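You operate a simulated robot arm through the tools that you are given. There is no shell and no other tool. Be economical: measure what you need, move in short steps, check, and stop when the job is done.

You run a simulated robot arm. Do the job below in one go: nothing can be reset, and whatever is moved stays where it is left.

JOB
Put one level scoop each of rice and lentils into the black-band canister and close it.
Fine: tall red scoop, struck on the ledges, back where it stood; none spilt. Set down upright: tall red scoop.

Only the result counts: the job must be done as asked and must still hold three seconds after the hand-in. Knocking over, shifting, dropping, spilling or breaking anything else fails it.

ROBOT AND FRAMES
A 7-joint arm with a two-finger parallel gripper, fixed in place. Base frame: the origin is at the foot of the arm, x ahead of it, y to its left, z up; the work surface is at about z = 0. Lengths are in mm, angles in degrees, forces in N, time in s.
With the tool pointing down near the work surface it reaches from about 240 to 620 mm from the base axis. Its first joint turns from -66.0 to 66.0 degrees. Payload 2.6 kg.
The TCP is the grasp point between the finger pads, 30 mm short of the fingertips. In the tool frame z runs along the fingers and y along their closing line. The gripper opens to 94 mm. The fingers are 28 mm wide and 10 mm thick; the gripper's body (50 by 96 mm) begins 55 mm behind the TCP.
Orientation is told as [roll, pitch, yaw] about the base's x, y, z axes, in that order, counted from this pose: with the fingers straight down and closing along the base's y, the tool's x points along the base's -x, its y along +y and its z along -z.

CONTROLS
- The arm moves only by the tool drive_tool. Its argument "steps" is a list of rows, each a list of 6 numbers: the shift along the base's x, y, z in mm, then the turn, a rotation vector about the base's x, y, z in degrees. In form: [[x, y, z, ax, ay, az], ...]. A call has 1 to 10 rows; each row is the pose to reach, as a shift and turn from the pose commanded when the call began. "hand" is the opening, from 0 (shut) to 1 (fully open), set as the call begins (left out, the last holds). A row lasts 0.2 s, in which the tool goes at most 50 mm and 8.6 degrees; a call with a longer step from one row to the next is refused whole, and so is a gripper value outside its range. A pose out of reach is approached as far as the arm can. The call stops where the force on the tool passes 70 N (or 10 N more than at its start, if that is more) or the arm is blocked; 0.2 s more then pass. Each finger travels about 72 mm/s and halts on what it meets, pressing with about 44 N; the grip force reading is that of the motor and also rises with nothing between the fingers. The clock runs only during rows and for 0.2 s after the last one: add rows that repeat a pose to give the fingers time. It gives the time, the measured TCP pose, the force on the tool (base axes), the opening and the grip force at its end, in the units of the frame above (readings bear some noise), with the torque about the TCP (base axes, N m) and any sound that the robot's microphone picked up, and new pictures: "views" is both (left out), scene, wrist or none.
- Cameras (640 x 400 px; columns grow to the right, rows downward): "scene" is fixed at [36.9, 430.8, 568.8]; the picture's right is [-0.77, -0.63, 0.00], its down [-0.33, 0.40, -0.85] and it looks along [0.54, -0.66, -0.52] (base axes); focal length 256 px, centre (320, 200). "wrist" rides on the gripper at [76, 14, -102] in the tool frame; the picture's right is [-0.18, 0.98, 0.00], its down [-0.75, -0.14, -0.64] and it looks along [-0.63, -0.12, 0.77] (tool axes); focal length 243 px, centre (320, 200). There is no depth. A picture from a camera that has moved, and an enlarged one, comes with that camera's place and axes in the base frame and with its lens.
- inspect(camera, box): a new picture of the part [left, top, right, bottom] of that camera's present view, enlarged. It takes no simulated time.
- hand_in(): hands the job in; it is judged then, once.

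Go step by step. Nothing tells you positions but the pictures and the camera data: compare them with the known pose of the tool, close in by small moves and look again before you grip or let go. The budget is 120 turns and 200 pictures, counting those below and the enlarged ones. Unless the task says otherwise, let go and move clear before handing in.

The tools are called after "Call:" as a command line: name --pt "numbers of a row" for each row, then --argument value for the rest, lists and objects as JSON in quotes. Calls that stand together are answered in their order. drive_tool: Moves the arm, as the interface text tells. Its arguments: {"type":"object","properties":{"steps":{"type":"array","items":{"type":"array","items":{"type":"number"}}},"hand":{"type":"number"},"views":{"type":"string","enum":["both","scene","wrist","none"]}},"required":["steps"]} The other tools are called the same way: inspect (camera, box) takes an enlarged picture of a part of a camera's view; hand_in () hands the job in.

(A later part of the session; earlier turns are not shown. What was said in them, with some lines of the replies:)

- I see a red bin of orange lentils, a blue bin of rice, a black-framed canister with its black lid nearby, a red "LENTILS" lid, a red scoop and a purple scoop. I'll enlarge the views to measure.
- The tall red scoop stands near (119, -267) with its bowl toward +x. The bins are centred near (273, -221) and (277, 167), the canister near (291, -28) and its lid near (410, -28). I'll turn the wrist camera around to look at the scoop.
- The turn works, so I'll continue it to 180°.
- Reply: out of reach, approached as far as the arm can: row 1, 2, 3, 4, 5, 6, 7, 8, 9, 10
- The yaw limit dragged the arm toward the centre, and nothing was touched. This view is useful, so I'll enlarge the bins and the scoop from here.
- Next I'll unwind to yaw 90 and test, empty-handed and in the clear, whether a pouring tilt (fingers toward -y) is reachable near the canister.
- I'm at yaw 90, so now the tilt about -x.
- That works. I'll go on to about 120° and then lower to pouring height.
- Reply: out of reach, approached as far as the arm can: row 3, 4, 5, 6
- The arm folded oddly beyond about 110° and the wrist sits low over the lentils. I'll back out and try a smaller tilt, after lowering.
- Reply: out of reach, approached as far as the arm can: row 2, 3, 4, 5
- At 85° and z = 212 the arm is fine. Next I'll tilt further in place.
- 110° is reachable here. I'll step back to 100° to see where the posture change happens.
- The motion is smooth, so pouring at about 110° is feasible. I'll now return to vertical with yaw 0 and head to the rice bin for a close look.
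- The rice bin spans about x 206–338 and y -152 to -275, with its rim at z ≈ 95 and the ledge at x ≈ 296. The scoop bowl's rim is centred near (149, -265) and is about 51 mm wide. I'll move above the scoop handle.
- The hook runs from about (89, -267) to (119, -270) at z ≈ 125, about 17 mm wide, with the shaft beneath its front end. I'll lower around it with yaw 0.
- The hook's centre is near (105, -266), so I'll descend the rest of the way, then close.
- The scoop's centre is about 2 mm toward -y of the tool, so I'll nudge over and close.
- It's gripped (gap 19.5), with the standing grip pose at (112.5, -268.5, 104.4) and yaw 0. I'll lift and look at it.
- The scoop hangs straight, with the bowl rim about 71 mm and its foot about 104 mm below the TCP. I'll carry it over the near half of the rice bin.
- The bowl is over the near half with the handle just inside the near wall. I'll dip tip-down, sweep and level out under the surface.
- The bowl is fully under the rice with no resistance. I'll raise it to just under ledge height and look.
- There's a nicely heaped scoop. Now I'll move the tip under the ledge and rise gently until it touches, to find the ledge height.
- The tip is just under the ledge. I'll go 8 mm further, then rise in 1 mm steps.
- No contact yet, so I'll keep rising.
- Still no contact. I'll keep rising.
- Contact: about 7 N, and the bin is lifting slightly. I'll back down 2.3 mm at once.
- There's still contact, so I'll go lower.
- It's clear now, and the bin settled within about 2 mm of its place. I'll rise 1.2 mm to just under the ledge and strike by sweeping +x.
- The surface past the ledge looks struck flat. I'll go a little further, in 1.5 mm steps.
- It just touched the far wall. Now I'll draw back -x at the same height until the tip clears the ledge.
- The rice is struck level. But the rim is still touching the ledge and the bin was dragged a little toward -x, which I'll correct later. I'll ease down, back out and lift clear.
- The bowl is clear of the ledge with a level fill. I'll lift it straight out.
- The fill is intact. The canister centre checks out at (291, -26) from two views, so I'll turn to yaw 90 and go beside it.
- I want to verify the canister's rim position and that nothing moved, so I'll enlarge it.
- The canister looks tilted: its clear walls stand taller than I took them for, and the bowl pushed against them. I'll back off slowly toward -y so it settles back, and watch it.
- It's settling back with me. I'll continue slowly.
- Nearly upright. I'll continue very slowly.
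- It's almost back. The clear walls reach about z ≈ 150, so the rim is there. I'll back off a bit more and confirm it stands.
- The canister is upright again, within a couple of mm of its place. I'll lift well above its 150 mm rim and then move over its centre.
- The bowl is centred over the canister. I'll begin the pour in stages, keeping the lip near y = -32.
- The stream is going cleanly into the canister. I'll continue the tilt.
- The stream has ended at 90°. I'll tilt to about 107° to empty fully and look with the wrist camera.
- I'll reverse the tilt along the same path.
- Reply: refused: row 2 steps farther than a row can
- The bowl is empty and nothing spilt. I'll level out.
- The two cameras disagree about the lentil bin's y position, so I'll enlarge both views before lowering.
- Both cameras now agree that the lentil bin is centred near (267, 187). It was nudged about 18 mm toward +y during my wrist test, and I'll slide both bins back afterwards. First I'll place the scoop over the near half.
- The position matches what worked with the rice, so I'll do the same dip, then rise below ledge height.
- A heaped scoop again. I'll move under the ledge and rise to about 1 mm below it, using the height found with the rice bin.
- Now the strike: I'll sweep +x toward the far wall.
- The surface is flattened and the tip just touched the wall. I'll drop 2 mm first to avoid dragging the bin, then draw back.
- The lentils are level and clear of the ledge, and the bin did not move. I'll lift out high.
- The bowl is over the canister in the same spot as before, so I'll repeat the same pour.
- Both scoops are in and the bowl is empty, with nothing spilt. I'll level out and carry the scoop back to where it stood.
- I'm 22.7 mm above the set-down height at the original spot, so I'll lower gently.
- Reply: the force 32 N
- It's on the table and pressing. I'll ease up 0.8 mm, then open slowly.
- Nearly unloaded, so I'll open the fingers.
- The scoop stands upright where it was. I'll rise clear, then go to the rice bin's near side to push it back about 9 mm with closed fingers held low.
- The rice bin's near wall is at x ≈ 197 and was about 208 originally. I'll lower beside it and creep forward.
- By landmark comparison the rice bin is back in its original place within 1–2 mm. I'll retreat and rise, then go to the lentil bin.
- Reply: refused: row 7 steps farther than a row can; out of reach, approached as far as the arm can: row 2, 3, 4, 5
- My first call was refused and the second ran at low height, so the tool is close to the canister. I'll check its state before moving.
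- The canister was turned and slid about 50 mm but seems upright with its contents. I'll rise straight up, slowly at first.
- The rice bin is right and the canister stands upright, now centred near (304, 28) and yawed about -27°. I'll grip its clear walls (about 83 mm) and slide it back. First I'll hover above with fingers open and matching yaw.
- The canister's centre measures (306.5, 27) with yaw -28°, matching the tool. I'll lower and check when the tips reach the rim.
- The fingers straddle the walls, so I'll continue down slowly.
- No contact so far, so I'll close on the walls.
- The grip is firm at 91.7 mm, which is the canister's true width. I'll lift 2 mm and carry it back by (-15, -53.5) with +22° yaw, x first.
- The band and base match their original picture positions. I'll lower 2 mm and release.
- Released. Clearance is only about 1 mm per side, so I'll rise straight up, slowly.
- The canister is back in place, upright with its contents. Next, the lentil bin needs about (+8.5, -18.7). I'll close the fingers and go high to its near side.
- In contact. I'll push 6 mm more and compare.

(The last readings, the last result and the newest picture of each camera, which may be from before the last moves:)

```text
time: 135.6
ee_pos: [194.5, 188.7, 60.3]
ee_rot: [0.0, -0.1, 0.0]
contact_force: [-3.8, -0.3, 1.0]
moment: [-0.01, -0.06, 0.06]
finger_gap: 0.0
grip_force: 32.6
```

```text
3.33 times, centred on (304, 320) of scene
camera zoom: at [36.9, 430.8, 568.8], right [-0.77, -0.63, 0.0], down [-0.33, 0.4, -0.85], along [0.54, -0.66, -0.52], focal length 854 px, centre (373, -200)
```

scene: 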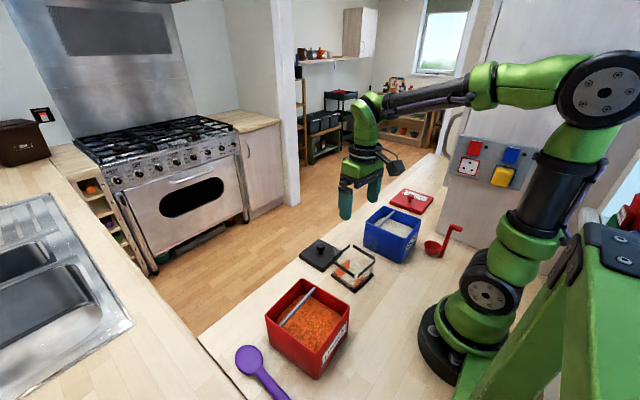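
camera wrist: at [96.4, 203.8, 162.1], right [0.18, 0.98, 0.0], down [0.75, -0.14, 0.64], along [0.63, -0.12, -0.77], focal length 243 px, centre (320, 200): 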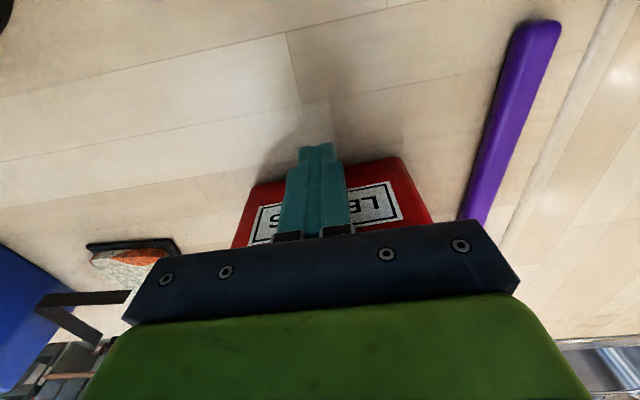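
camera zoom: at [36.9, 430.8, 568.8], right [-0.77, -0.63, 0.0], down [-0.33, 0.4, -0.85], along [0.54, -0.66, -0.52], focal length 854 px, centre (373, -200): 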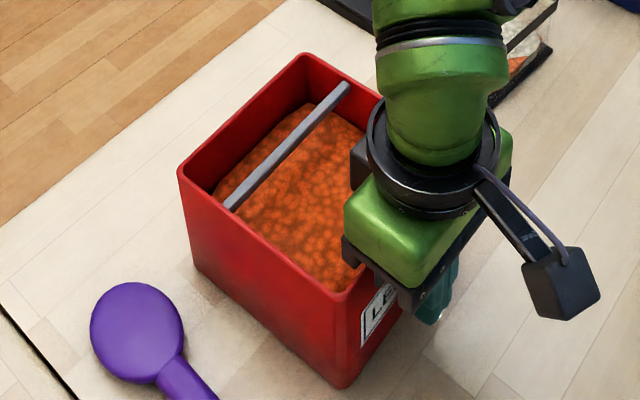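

The bin is about right in x (within 4 mm). I'll retreat and rise.

Call:
drive_tool --pt "-6 0 0 0 0 0" --pt "-18 0 0 0 0 0" --pt "-18 0 30 0 0 0" --pt "-18 0 70 0 0 0" --pt "-18 0 110 0 0 0" --pt "-10 10 145 0 0 0" --pt "5 30 165 0 0 0" --pt "30 55 165 0 0 0" --pt "55 75 165 0 0 0" --pt "75 88 165 0 0 0" --views "wrist"

Call:
inspect --camera "wrist" --box '[160, 0, 480, 200]'

Call:
inspect --camera "scene" --box '[240, 260, 368, 380]'

```text
time: 137.8
ee_pos: [269.1, 275.7, 225.7]
ee_rot: [0.1, 0.1, 0.1]
contact_force: [-0.1, 0.3, -0.9]
moment: [0.02, -0.03, -0.02]
finger_gap: 0.2
grip_force: 32.8
camera wrist: at [192.7, 291.4, 327.1], right [0.18, 0.98, 0.0], down [0.75, -0.14, 0.64], along [0.63, -0.12, -0.77], focal length 243 px, centre (320, 200)
```

wrist: 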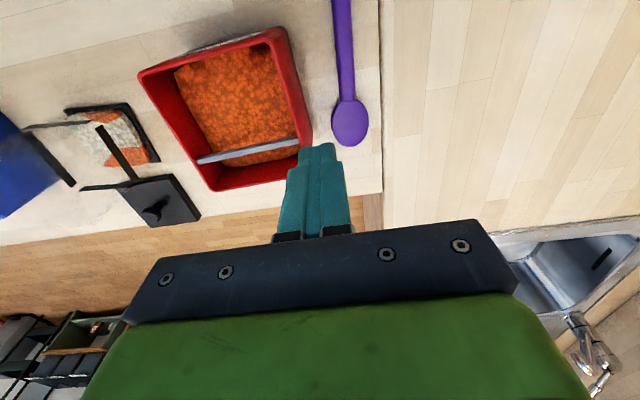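

```text
2.00 times, centred on (320, 100) of wrist
camera zoom: at [192.7, 291.4, 327.1], right [0.18, 0.98, 0.0], down [0.75, -0.14, 0.64], along [0.63, -0.12, -0.77], focal length 485 px, centre (320, 400)
```

zoom: 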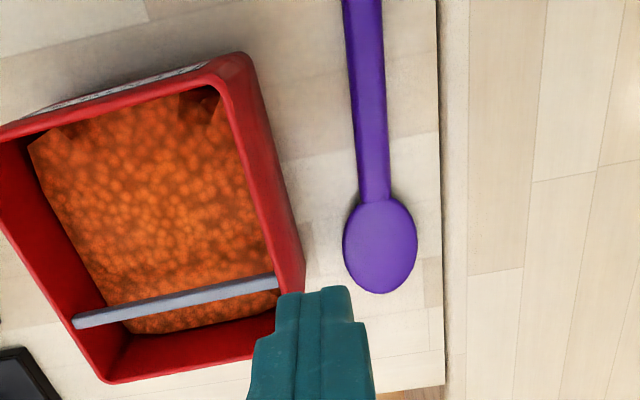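

```text
3.33 times, centred on (304, 320) of scene
camera zoom: at [36.9, 430.8, 568.8], right [-0.77, -0.63, 0.0], down [-0.33, 0.4, -0.85], along [0.54, -0.66, -0.52], focal length 854 px, centre (373, -200)
```

zoom: 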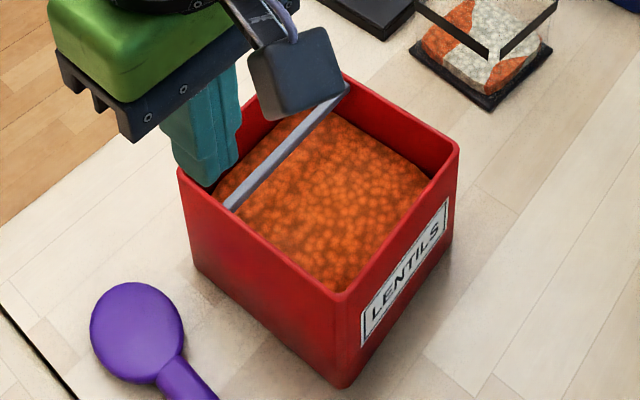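

The +y wall is at y ≈ 248, with a clear slot before the purple spoon. I'll lower into it and push -y.

Call:
drive_tool --pt "0 -1 -35 0 0 0" --pt "0 -2 -75 0 0 0" --pt "0 -2 -115 0 0 0" --pt "0 -2 -145 0 0 0" --pt "0 -2 -165 0 0 0" --views "none"

Call:
inspect --camera "scene" --box '[220, 260, 380, 380]'

```text
time: 139.0
ee_pos: [271.6, 273.4, 57.1]
ee_rot: [0.0, 0.0, 0.0]
contact_force: [1.8, 0.3, -0.1]
moment: [-0.01, 0.02, -0.01]
finger_gap: 0.3
grip_force: 33.0
```

```text
3.33 times, centred on (300, 320) of scene
camera zoom: at [36.9, 430.8, 568.8], right [-0.77, -0.63, 0.0], down [-0.33, 0.4, -0.85], along [0.54, -0.66, -0.52], focal length 854 px, centre (387, -200)
```

zoom: 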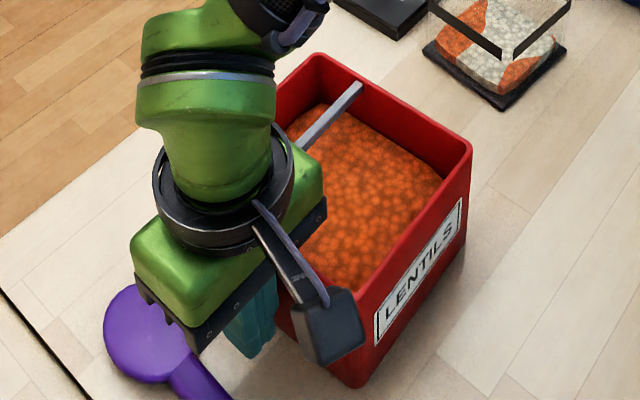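

Clear on both sides, so I'll creep toward -y until contact.

Call:
drive_tool --pt "0 -4 0 0 0 0" --pt "0 -8 0 0 0 0" --pt "0 -11 0 0 0 0" --pt "0 -13 0 0 0 0" --pt "0 -15 0 0 0 0" --views "none"

```text
time: 140.2
ee_pos: [270.9, 260.0, 59.0]
ee_rot: [0.0, -0.2, 0.1]
contact_force: [0.8, 3.5, 0.6]
moment: [-0.1, -0.02, 0.07]
finger_gap: 0.0
grip_force: 32.7
```

Contact. I'll push about 15 mm more in small steps.

Call:
drive_tool --pt "0 -2 0 0 0 0" --pt "0 -4 0 0 0 0" --pt "0 -6 0 0 0 0" --pt "0 -8 0 0 0 0" --pt "0 -10 0 0 0 0" --pt "0 -12 0 0 0 0" --pt "0 -14 0 0 0 0" --pt "0 -15 0 0 0 0" --views "none"

Call:
inspect --camera "scene" --box '[220, 260, 380, 380]'

```text
time: 142.0
ee_pos: [270.7, 244.4, 60.3]
ee_rot: [0.0, 0.1, 0.1]
contact_force: [0.5, 3.5, 0.6]
moment: [-0.04, -0.04, 0.05]
finger_gap: 0.0
grip_force: 32.8
```

```text
3.33 times, centred on (300, 320) of scene
camera zoom: at [36.9, 430.9, 568.8], right [-0.77, -0.63, 0.0], down [-0.33, 0.4, -0.85], along [0.54, -0.66, -0.52], focal length 854 px, centre (387, -200)
```

zoom: 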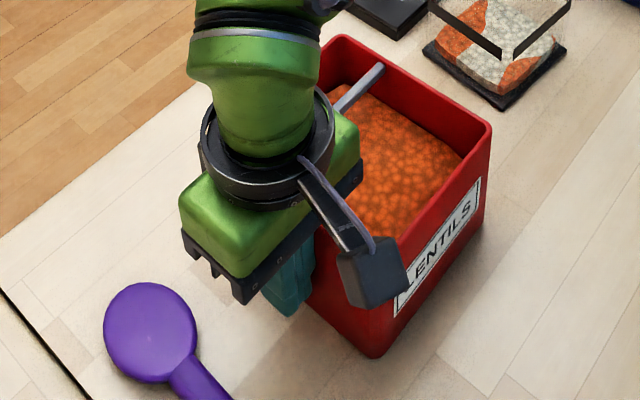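

The corners match the original picture within a pixel, so the lentil bin is restored. I'll back off and rise.

Call:
drive_tool --pt "0 6 0 0 0 0" --pt "0 18 0 0 0 0" --pt "0 20 30 0 0 0" --pt "0 20 70 0 0 0" --pt "0 20 110 0 0 0" --pt "0 20 150 0 0 0" --pt "0 20 190 0 0 0" --views "none"

Call:
inspect --camera "scene" --box '[220, 260, 380, 380]'

```text
time: 143.6
ee_pos: [271.2, 265.0, 250.1]
ee_rot: [0.0, 0.0, 0.0]
contact_force: [0.6, 0.7, -0.1]
moment: [-0.01, 0.03, 0.02]
finger_gap: 0.3
grip_force: 33.0
```

```text
3.33 times, centred on (300, 320) of scene
camera zoom: at [36.9, 430.8, 568.8], right [-0.77, -0.63, 0.0], down [-0.33, 0.4, -0.85], along [0.54, -0.66, -0.52], focal length 854 px, centre (387, -200)
```

zoom: 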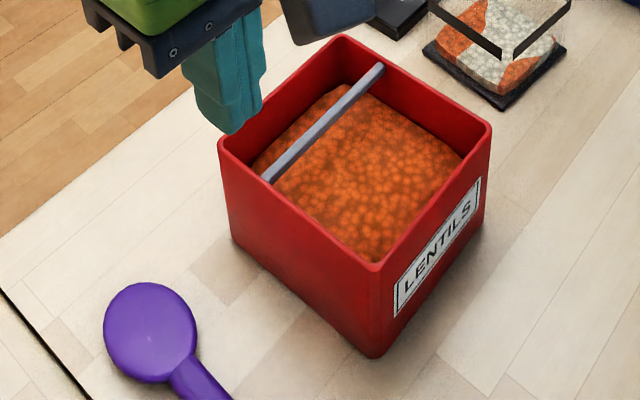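

Both bins are restored. Now the lid: its knob is at about (406, -29) with its top at z ≈ 58, and the lid's yaw is about -1°. I'll move above it with the hand open.

Call:
drive_tool --pt "14 -30 0 0 0 0" --pt "28 -60 0 0 0 0" --pt "42 -90 0 0 0 0" --pt "56 -120 0 0 0 0" --pt "70 -150 0 0 0 0" --pt "84 -180 0 0 0 0" --pt "98 -210 0 0 0 0" --pt "112 -240 0 0 0 0" --pt "124 -268 0 0 0 0" --pt "135 -294 0 0 0 0" --hand 0.8 --views "none"

Call:
drive_tool --pt "0 0 -25 0 0 0" --pt "0 0 -50 0 0 0" --pt "0 0 -80 0 0 0" --pt "0 0 -110 0 0 0" --views "both"

Call:
inspect --camera "wrist" --box '[220, 60, 420, 220]'

Call:
inspect --camera "scene" --box '[240, 190, 400, 290]'

```text
time: 145.8
ee_pos: [406.7, -29.8, 248.9]
ee_rot: [0.0, 0.1, 0.0]
contact_force: [-0.3, 0.3, 0.2]
moment: [0.02, -0.03, 0.04]
finger_gap: 75.0
grip_force: 0.0
```

```text
time: 146.8
ee_pos: [404.5, -30.9, 139.6]
ee_rot: [-0.1, 0.0, 0.1]
contact_force: [0.7, 0.6, 0.7]
moment: [0.01, -0.02, -0.01]
finger_gap: 74.9
grip_force: 0.1
camera wrist: at [329.4, -16.4, 241.7], right [0.18, 0.98, 0.0], down [0.75, -0.14, 0.64], along [0.63, -0.12, -0.77], focal length 243 px, centre (320, 200)
```

scene: 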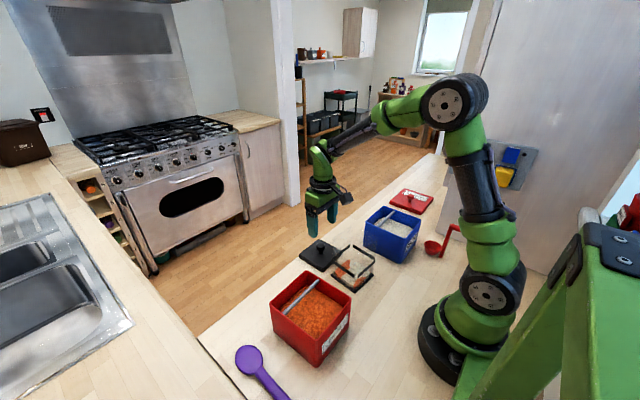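
wrist: 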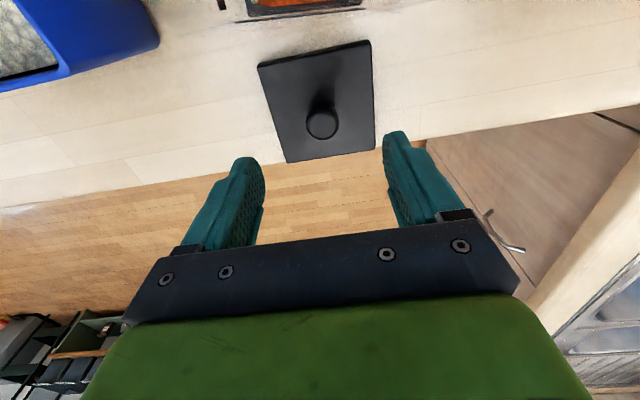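

```text
2.50 times, centred on (320, 140) of wrist
camera zoom: at [329.4, -16.4, 241.7], right [0.18, 0.98, 0.0], down [0.75, -0.14, 0.64], along [0.63, -0.12, -0.77], focal length 606 px, centre (320, 350)
```

zoom: 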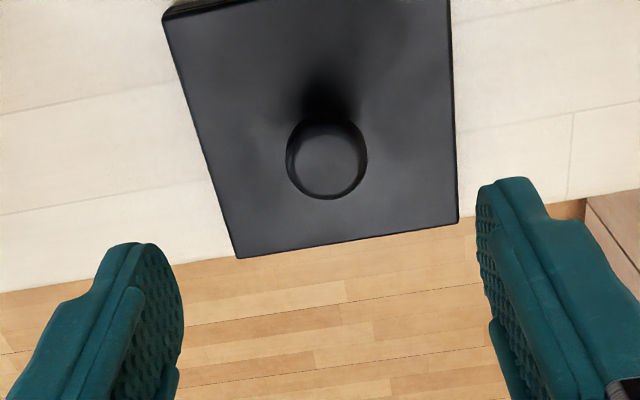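

```text
4.00 times, centred on (320, 240) of scene
camera zoom: at [36.9, 430.9, 568.8], right [-0.77, -0.63, 0.0], down [-0.33, 0.4, -0.85], along [0.54, -0.66, -0.52], focal length 1025 px, centre (320, 40)
```

zoom: 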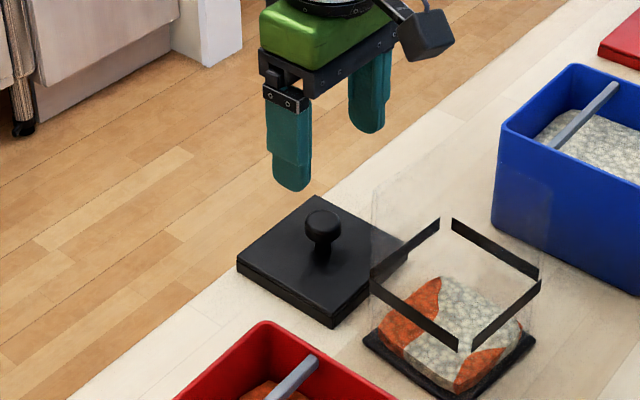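

The knob is at about (408, -29) and the lid measures about 94 mm square at yaw -1°. I'll lower to grip it with the tips just above the lid.

Call:
drive_tool --pt "1.5 0.5 -20 0 0 0" --pt "2.5 1 -40 0 0 0" --pt "2.5 1 -60 0 0 0" --pt "2.5 1 -75 0 0 0" --pt "2.5 1 -85 0 0 0" --pt "2.5 1 -88 0 0 0" --hand 0.6 --views "wrist"

Call:
inspect --camera "scene" --box '[272, 210, 368, 270]'

```text
time: 148.2
ee_pos: [408.2, -28.4, 51.2]
ee_rot: [-0.1, -0.1, 0.1]
contact_force: [0.3, 0.0, -0.4]
moment: [0.02, -0.01, -0.01]
finger_gap: 56.4
grip_force: 0.0
camera wrist: at [330.8, -13.9, 153.5], right [0.18, 0.98, 0.0], down [0.75, -0.14, 0.64], along [0.63, -0.12, -0.77], focal length 243 px, centre (320, 200)
```

wrist: 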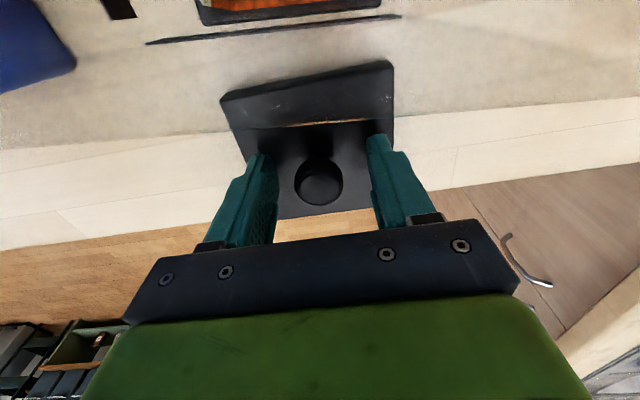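

```text
6.67 times, centred on (320, 240) of scene
camera zoom: at [36.9, 430.9, 568.8], right [-0.77, -0.63, 0.0], down [-0.33, 0.4, -0.85], along [0.54, -0.66, -0.52], focal length 1709 px, centre (320, -67)
```

zoom: 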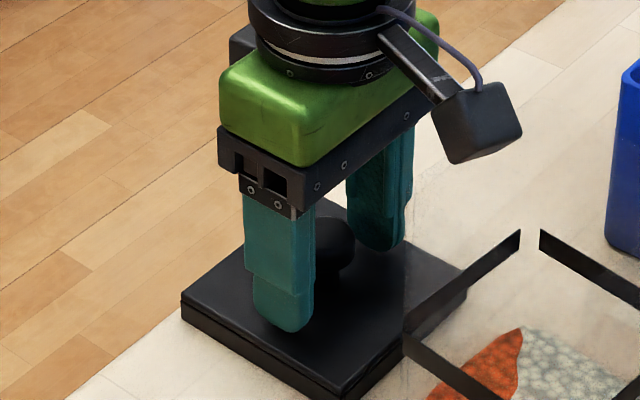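

The knob sits between the fingers, so I'll close.

Call:
drive_tool --pt "0 0 0 0 0 0" --pt "0 0 0 0 0 0" --pt "0 0 0 0 0 0" --hand 0 --views "none"

Call:
drive_tool --pt "0 0 5 0 0 0" --pt "0 0 20 0 0 0" --pt "0 0 45 0 0 0" --pt "0 0 80 0 0 0" --pt "0 0 120 0 0 0" --pt "0 0 160 0 0 0" --pt "0 0 190 0 0 0" --views "both"

Call:
inspect --camera "wrist" --box '[200, 40, 440, 240]'

Call:
inspect --camera "scene" --box '[272, 140, 400, 220]'

```text
time: 149.0
ee_pos: [407.0, -29.4, 50.3]
ee_rot: [0.1, 0.0, 0.2]
contact_force: [0.4, -0.2, 0.0]
moment: [0.0, 0.03, 0.0]
finger_gap: 25.5
grip_force: 43.9
```

```text
time: 150.6
ee_pos: [407.7, -27.2, 242.9]
ee_rot: [-0.1, 0.0, 0.2]
contact_force: [0.2, 0.0, -0.3]
moment: [0.02, 0.02, -0.02]
finger_gap: 25.3
grip_force: 43.8
camera wrist: at [331.2, -12.6, 345.0], right [0.18, 0.98, 0.0], down [0.75, -0.14, 0.64], along [0.63, -0.12, -0.77], focal length 243 px, centre (320, 200)
```

scene: 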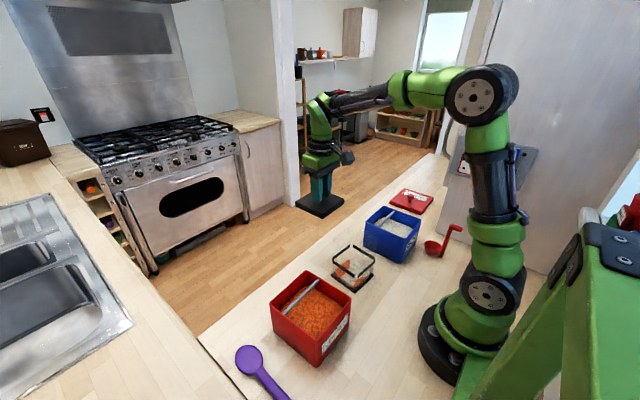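
wrist: 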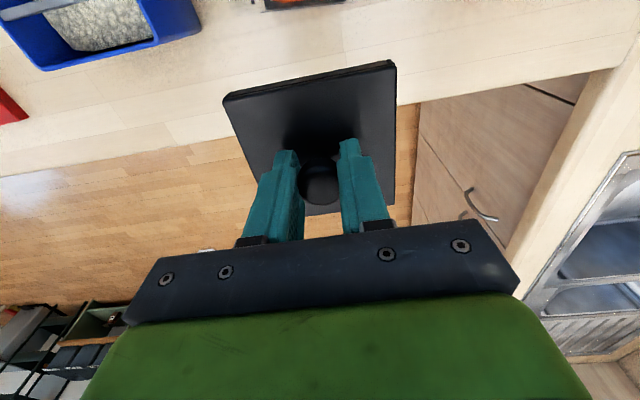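

```text
2.00 times, centred on (320, 140) of wrist
camera zoom: at [331.2, -12.6, 345.0], right [0.18, 0.98, 0.0], down [0.75, -0.14, 0.64], along [0.63, -0.12, -0.77], focal length 485 px, centre (320, 320)
```

zoom: 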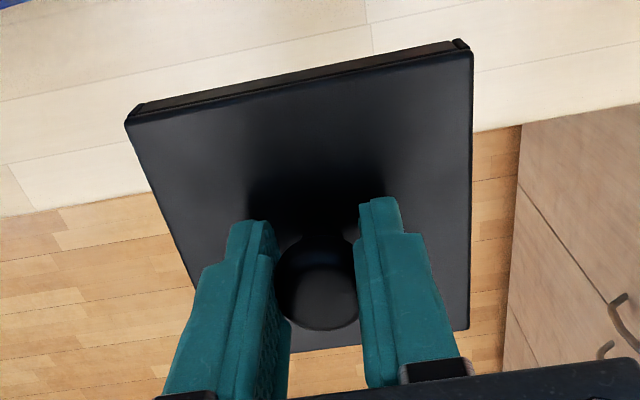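

```text
5.00 times, centred on (336, 180) of scene
camera zoom: at [36.9, 430.9, 568.8], right [-0.77, -0.63, 0.0], down [-0.33, 0.4, -0.85], along [0.54, -0.66, -0.52], focal length 1282 px, centre (240, 300)
```

zoom: 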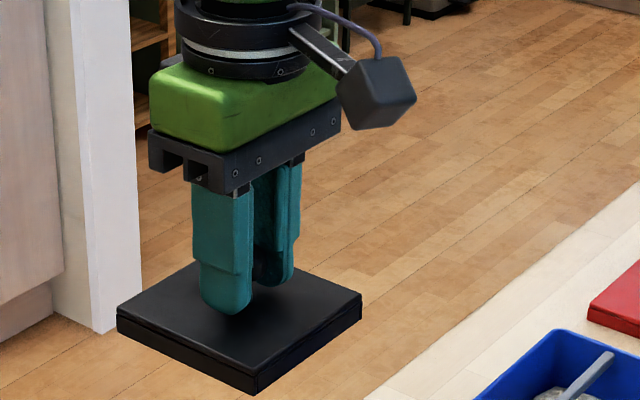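

The lid is held level. I'll carry it above the canister with -5° yaw to match, staying high at first.

Call:
drive_tool --pt "-10 0 0 0 0 -1" --pt "-25 0 0 0 0 -2" --pt "-42 0.5 0 0 0 -3" --pt "-60 1 0 0 0 -4" --pt "-78 1.5 0 0 0 -5" --pt "-95 2 0 0 0 -5" --pt "-108 2.5 0 0 0 -5" --pt "-116 2.5 0 0 0 -5" --pt "-120 2.5 0 0 0 -5" --views "none"

Call:
drive_tool --pt "0 0 -8 0 0 0" --pt "0 0 -16 0 0 0" --pt "0 0 -22 0 0 0" --pt "0 0 -22 0 0 0" --views "wrist"

Call:
inspect --camera "scene" --box '[304, 200, 400, 290]'

Call:
inspect --camera "wrist" --box '[200, 20, 440, 220]'

```text
time: 152.6
ee_pos: [288.3, -26.1, 241.2]
ee_rot: [-0.1, -0.1, -4.9]
contact_force: [0.2, -0.2, -1.0]
moment: [0.02, 0.01, -0.01]
finger_gap: 25.0
grip_force: 44.2
```

```text
time: 153.6
ee_pos: [287.8, -27.3, 220.8]
ee_rot: [0.0, 0.0, -4.9]
contact_force: [0.3, -0.1, -0.8]
moment: [0.03, -0.02, 0.03]
finger_gap: 25.0
grip_force: 44.5
camera wrist: at [212.9, -5.5, 322.1], right [0.27, 0.96, 0.0], down [0.74, -0.21, 0.64], along [0.62, -0.17, -0.77], focal length 243 px, centre (320, 200)
```

wrist: 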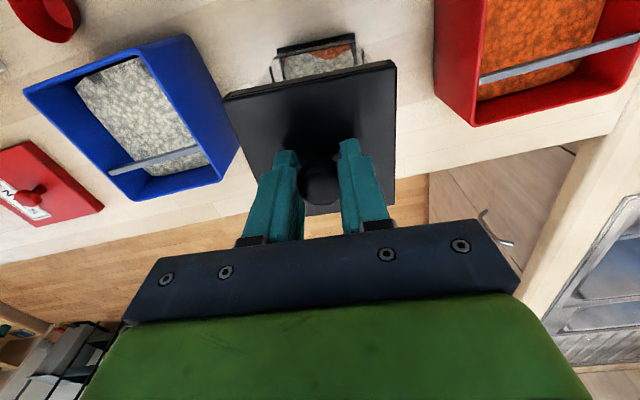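

```text
4.44 times, centred on (352, 245) of scene
camera zoom: at [36.9, 430.8, 568.8], right [-0.77, -0.63, 0.0], down [-0.33, 0.4, -0.85], along [0.54, -0.66, -0.52], focal length 1139 px, centre (178, 0)
```

zoom: 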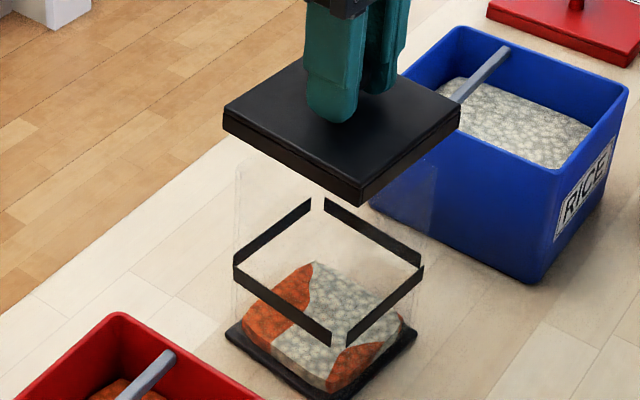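

```text
2.00 times, centred on (320, 120) of wrist
camera zoom: at [212.9, -5.5, 322.1], right [0.27, 0.96, 0.0], down [0.74, -0.21, 0.64], along [0.62, -0.17, -0.77], focal length 485 px, centre (320, 360)
```

zoom: 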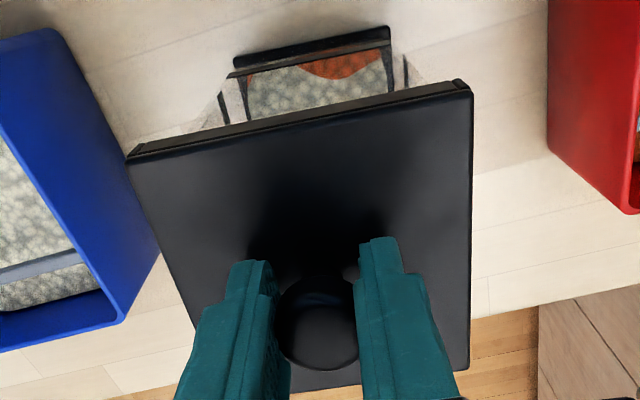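

I'll enlarge the rim area to see the clear walls' top edges relative to the lid.

Call:
inspect --camera "scene" --box '[325, 212, 389, 262]'

Call:
inspect --camera "wrist" --box '[250, 30, 410, 130]'

```text
8.00 times, centred on (357, 237) of scene
camera zoom: at [36.9, 430.8, 568.8], right [-0.77, -0.63, 0.0], down [-0.33, 0.4, -0.85], along [0.54, -0.66, -0.52], focal length 2051 px, centre (24, -96)
```

zoom: 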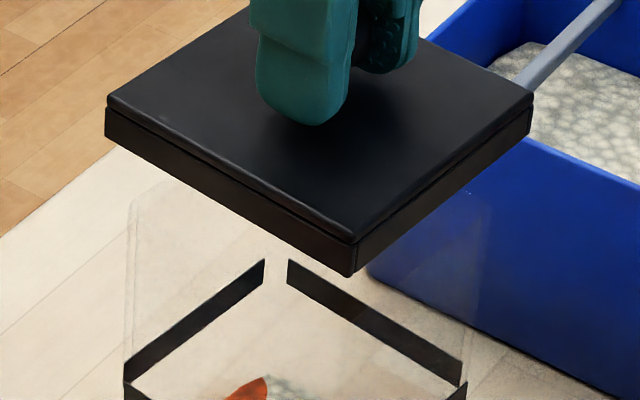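

```text
4.00 times, centred on (330, 80) of wrist
camera zoom: at [212.9, -5.5, 322.1], right [0.27, 0.96, 0.0], down [0.74, -0.21, 0.64], along [0.62, -0.17, -0.77], focal length 970 px, centre (280, 680)
```

zoom: 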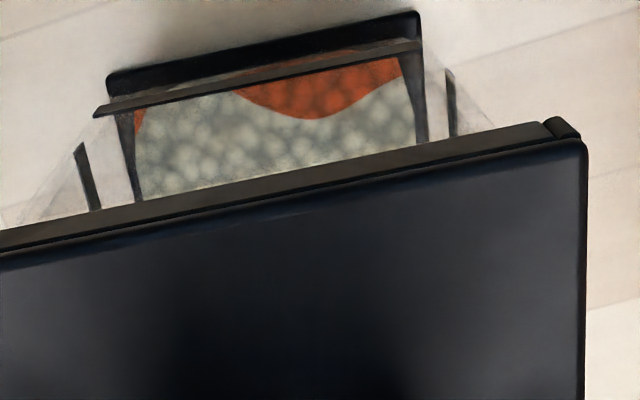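

The lid is aligned within about 2–3 mm; the estimates suggest nudging (-2, +1). I'll lower most of the way to the rim (z ≈ 147) and look again.

Call:
drive_tool --pt "-1 0.5 -4 0 0 0" --pt "-2 1 -8 0 0 0" --pt "-2 1 -12 0 0 0" --pt "-2 1 -15 0 0 0" --pt "-2 1 -15 0 0 0" --views "none"

Call:
inspect --camera "scene" --box '[325, 217, 389, 267]'

Call:
inspect --camera "wrist" --box '[250, 20, 410, 120]'

```text
time: 154.8
ee_pos: [286.1, -24.7, 205.4]
ee_rot: [-0.1, 0.0, -4.9]
contact_force: [0.5, 0.0, 0.7]
moment: [0.0, 0.02, 0.0]
finger_gap: 25.4
grip_force: 44.3
```

```text
8.00 times, centred on (357, 242) of scene
camera zoom: at [36.9, 430.8, 568.8], right [-0.77, -0.63, 0.0], down [-0.33, 0.4, -0.85], along [0.54, -0.66, -0.52], focal length 2051 px, centre (24, -136)
```

zoom: 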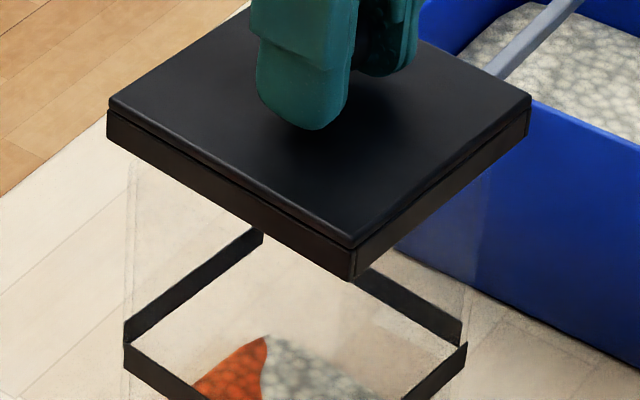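

```text
4.00 times, centred on (330, 70) of wrist
camera zoom: at [210.8, -4.3, 307.0], right [0.27, 0.96, 0.0], down [0.74, -0.21, 0.64], along [0.62, -0.17, -0.77], focal length 970 px, centre (280, 720)
```

zoom: 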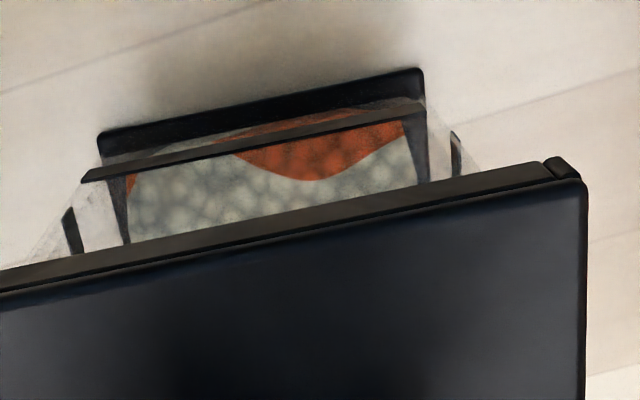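

Now centred within about 1 mm in both picture axes. I'll creep down.

Call:
drive_tool --pt "0 0 -2 0 0 0" --pt "0 0 -4 0 0 0" --pt "0 0 -5.5 0 0 0" --pt "0 0 -7 0 0 0" --views "none"

Call:
drive_tool --pt "0 0 -1 0 0 0" --pt "0 0 -2 0 0 0" --pt "0 0 -3 0 0 0" --views "none"

Call:
inspect --camera "scene" --box '[325, 217, 389, 267]'

```text
time: 155.8
ee_pos: [286.3, -24.4, 197.0]
ee_rot: [0.0, 0.0, -4.9]
contact_force: [0.0, -0.1, -0.4]
moment: [-0.01, 0.01, -0.01]
finger_gap: 24.9
grip_force: 44.0
```

```text
time: 156.6
ee_pos: [285.8, -25.1, 194.5]
ee_rot: [0.0, 0.0, -5.0]
contact_force: [-0.8, -0.7, -0.4]
moment: [-0.02, -0.02, -0.01]
finger_gap: 25.2
grip_force: 43.4
```

```text
8.00 times, centred on (357, 242) of scene
camera zoom: at [36.9, 430.8, 568.8], right [-0.77, -0.63, 0.0], down [-0.33, 0.4, -0.85], along [0.54, -0.66, -0.52], focal length 2051 px, centre (24, -136)
```

zoom: 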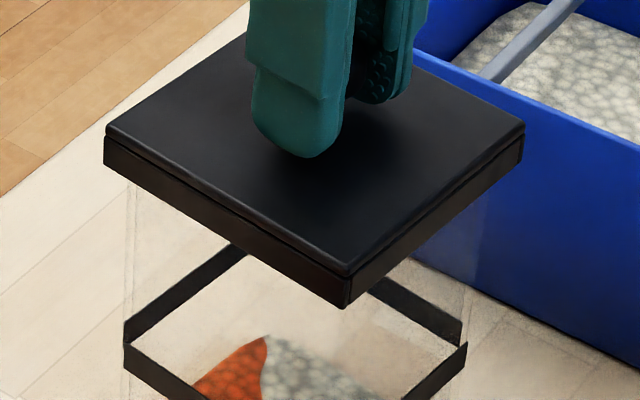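

Call:
drive_tool --pt "0 0 -1 0 0 0" --pt "0 0 -2 0 0 0" --pt "0 0 -3 0 0 0" --views "none"

Call:
drive_tool --pt "0 0 -1 0 0 0" --pt "0 0 -2 0 0 0" --pt "0 0 -3 0 0 0" --views "none"

Call:
inspect --camera "scene" --box '[325, 217, 389, 267]'

```text
time: 157.4
ee_pos: [285.7, -24.1, 191.3]
ee_rot: [0.0, 0.1, -4.9]
contact_force: [0.5, -0.1, -0.3]
moment: [0.0, -0.01, -0.01]
finger_gap: 24.9
grip_force: 44.0
```

```text
time: 158.2
ee_pos: [287.5, -24.3, 191.4]
ee_rot: [0.1, -0.4, -4.9]
contact_force: [-0.5, -1.5, 22.1]
moment: [-0.11, -1.1, 0.0]
finger_gap: 25.1
grip_force: 44.4
```

```text
8.00 times, centred on (357, 242) of scene
camera zoom: at [36.8, 430.9, 568.8], right [-0.77, -0.63, 0.0], down [-0.33, 0.4, -0.85], along [0.54, -0.66, -0.52], focal length 2051 px, centre (24, -136)
```

zoom: 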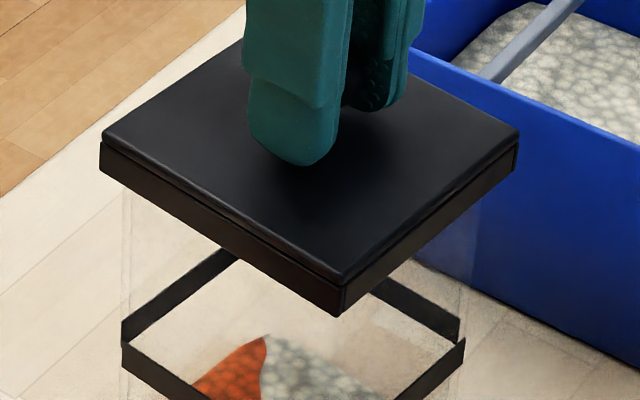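

The lid touched on the far (+x) edge: 22 N with the moment putting contact 50 mm out in +x. The skirt is landing on the far wall, so the lid needs to go +x. I'll raise, shift 2 mm and retry.

Call:
drive_tool --pt "0 0 2 0 0 0" --pt "0 0 4 0 0 0" --pt "1 0 4 0 0 0" --pt "2 0 4 0 0 0" --pt "2 0 2.5 0 0 0" --pt "2 0 1.5 0 0 0" --views "none"

Call:
drive_tool --pt "0 0 -0.8 0 0 0" --pt "0 0 -1.5 0 0 0" --views "none"

```text
time: 159.6
ee_pos: [286.4, -25.4, 189.8]
ee_rot: [0.0, 0.0, -4.9]
contact_force: [0.2, -0.2, 0.0]
moment: [0.02, -0.02, -0.03]
finger_gap: 25.0
grip_force: 44.0
```

```text
time: 160.2
ee_pos: [287.2, -24.1, 188.9]
ee_rot: [0.0, 0.0, -4.8]
contact_force: [0.1, -0.1, 0.2]
moment: [0.0, 0.03, 0.01]
finger_gap: 25.2
grip_force: 43.8
```

No contact now at the same height. I'll continue.

Call:
drive_tool --pt "0 0 -1 0 0 0" --pt "0 0 -2 0 0 0" --pt "0 0 -3 0 0 0" --views "none"

Call:
drive_tool --pt "0 0 -1 0 0 0" --pt "0 0 -2 0 0 0" --pt "0 0 -3 0 0 0" --views "none"

Call:
inspect --camera "scene" --box '[325, 217, 389, 267]'

```text
time: 161.0
ee_pos: [288.3, -24.0, 186.0]
ee_rot: [0.0, 0.0, -4.8]
contact_force: [-0.3, 0.2, -1.0]
moment: [0.0, -0.03, -0.03]
finger_gap: 25.4
grip_force: 44.6
```

```text
time: 161.8
ee_pos: [288.3, -25.1, 183.5]
ee_rot: [0.0, 0.0, -4.8]
contact_force: [-0.4, 0.1, -1.0]
moment: [-0.01, 0.0, -0.01]
finger_gap: 25.2
grip_force: 44.0
```

```text
8.00 times, centred on (357, 242) of scene
camera zoom: at [36.9, 430.8, 568.8], right [-0.77, -0.63, 0.0], down [-0.33, 0.4, -0.85], along [0.54, -0.66, -0.52], focal length 2051 px, centre (24, -136)
```

zoom: 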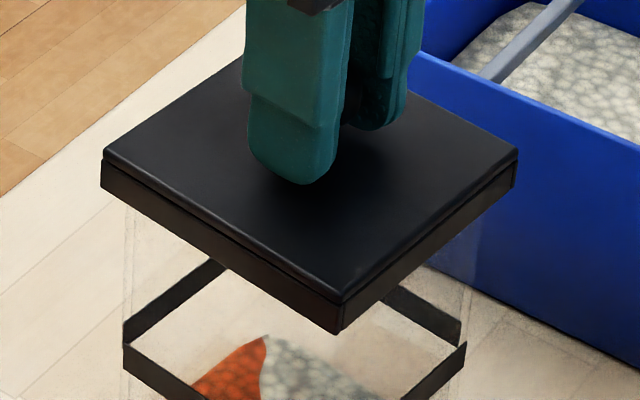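

The skirt is sliding over the walls. I'll continue to the seat.

Call:
drive_tool --pt "0 0 -1 0 0 0" --pt "0 0 -2 0 0 0" --pt "0 0 -3 0 0 0" --views "none"

```text
time: 162.6
ee_pos: [286.9, -25.6, 179.8]
ee_rot: [0.0, 0.1, -4.9]
contact_force: [0.0, 0.2, 0.0]
moment: [-0.02, 0.0, 0.0]
finger_gap: 25.3
grip_force: 43.9
```

Call:
drive_tool --pt "0 0 -0.8 0 0 0" --pt "0 0 -1.6 0 0 0" --views "none"

Call:
drive_tool --pt "0 0 -0.8 0 0 0" --pt "0 0 -1.6 0 0 0" --views "none"

Call:
inspect --camera "scene" --box '[325, 217, 389, 267]'

```text
time: 163.2
ee_pos: [287.7, -25.6, 179.0]
ee_rot: [0.0, -0.1, -5.0]
contact_force: [-2.8, -0.7, 14.1]
moment: [0.07, 1.15, 0.0]
finger_gap: 25.5
grip_force: 44.3
heard: snap
```

```text
time: 163.8
ee_pos: [288.8, -25.0, 178.0]
ee_rot: [-0.1, -0.2, -4.9]
contact_force: [-4.0, -6.3, 29.2]
moment: [-0.07, 0.4, -0.03]
finger_gap: 25.3
grip_force: 43.8
```

```text
8.00 times, centred on (357, 242) of scene
camera zoom: at [36.8, 430.8, 568.8], right [-0.77, -0.63, 0.0], down [-0.33, 0.4, -0.85], along [0.54, -0.66, -0.52], focal length 2051 px, centre (24, -136)
```

zoom: 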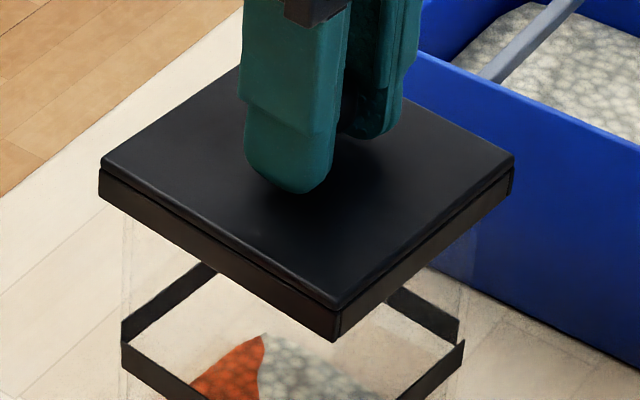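

A "snap": the lid is seated. I'll relieve the press and open the fingers.

Call:
drive_tool --pt "0 0 0.8 0 0 0" --pt "0 0 1.5 0 0 0" --views "none"

Call:
drive_tool --pt "0 0 0 0 0 0" --pt "0 0 0 0 0 0" --pt "0 0 0 0 0 0" --hand 0.6 --views "none"

Call:
drive_tool --pt "0 0 8 0 0 0" --pt "0 0 20 0 0 0" --pt "0 0 40 0 0 0" --pt "0 0 70 0 0 0" --pt "0 0 100 0 0 0" --pt "0 0 130 0 0 0" --views "both"

Call:
inspect --camera "scene" --box '[240, 190, 480, 340]'

```text
time: 164.4
ee_pos: [287.7, -23.3, 178.5]
ee_rot: [0.0, 0.0, -4.9]
contact_force: [4.0, -4.1, 13.5]
moment: [-0.21, -1.05, -0.21]
finger_gap: 25.4
grip_force: 43.8
```

```text
time: 165.2
ee_pos: [287.6, -24.2, 178.5]
ee_rot: [0.0, 0.0, -4.9]
contact_force: [-0.6, 0.6, 0.2]
moment: [-0.02, 0.0, 0.0]
finger_gap: 56.4
grip_force: 0.1
```

```text
time: 166.6
ee_pos: [286.9, -23.4, 308.8]
ee_rot: [0.0, 0.0, -5.0]
contact_force: [1.0, -0.1, 0.1]
moment: [0.03, 0.04, 0.02]
finger_gap: 56.3
grip_force: 0.0
camera wrist: at [212.2, -2.5, 410.1], right [0.27, 0.96, 0.0], down [0.74, -0.2, 0.64], along [0.62, -0.17, -0.77], focal length 243 px, centre (320, 200)
```

scene: 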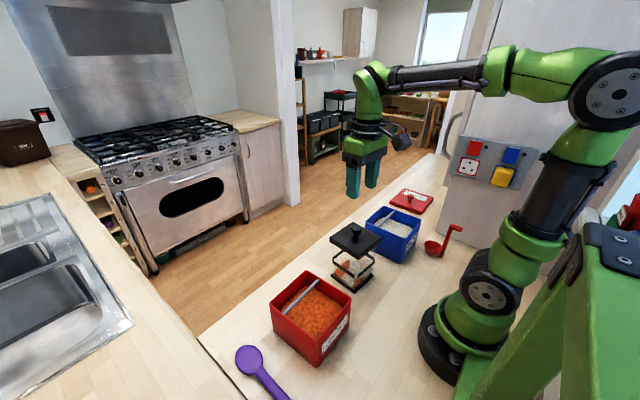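
wrist: 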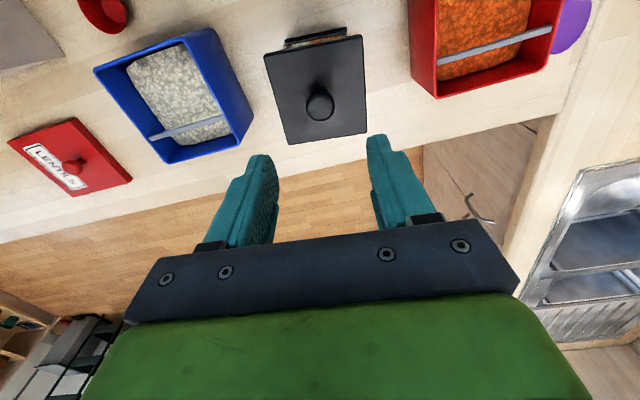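

```text
2.67 times, centred on (360, 265) of scene
camera zoom: at [36.9, 430.8, 568.8], right [-0.77, -0.63, 0.0], down [-0.33, 0.4, -0.85], along [0.54, -0.66, -0.52], focal length 684 px, centre (213, 27)
```

zoom: 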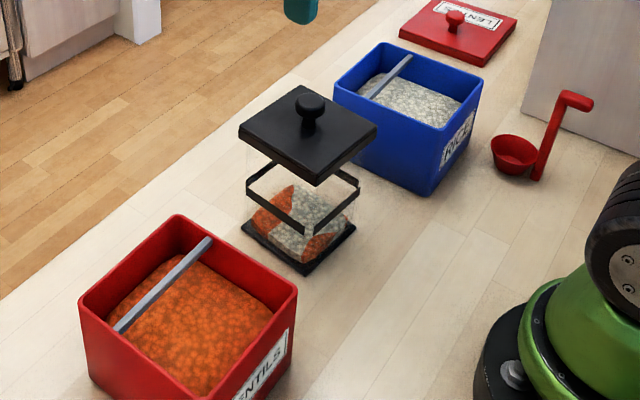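

The canister stands closed in its place, with both bins, the red lid and the upright scoop matching the opening picture and no spill visible. I'll hand in.

Call:
hand_in

```text
The job is handed in.
```

I put one struck scoop each of rice and lentils into the black-band canister, and the lid snapped shut. I saw no grain spilt, and the tall red scoop stands upright where it stood.

Along the way I accidentally moved some things:
- **Canister:** I tilted it while carrying the rice scoop, and it settled back. Later the arm turned it and slid it about 50 mm.
- **Bins:** the rice bin shifted about 10 mm and the lentil bin about 20 mm.

I moved all three back, and they match the opening picture to within a few millimetres.
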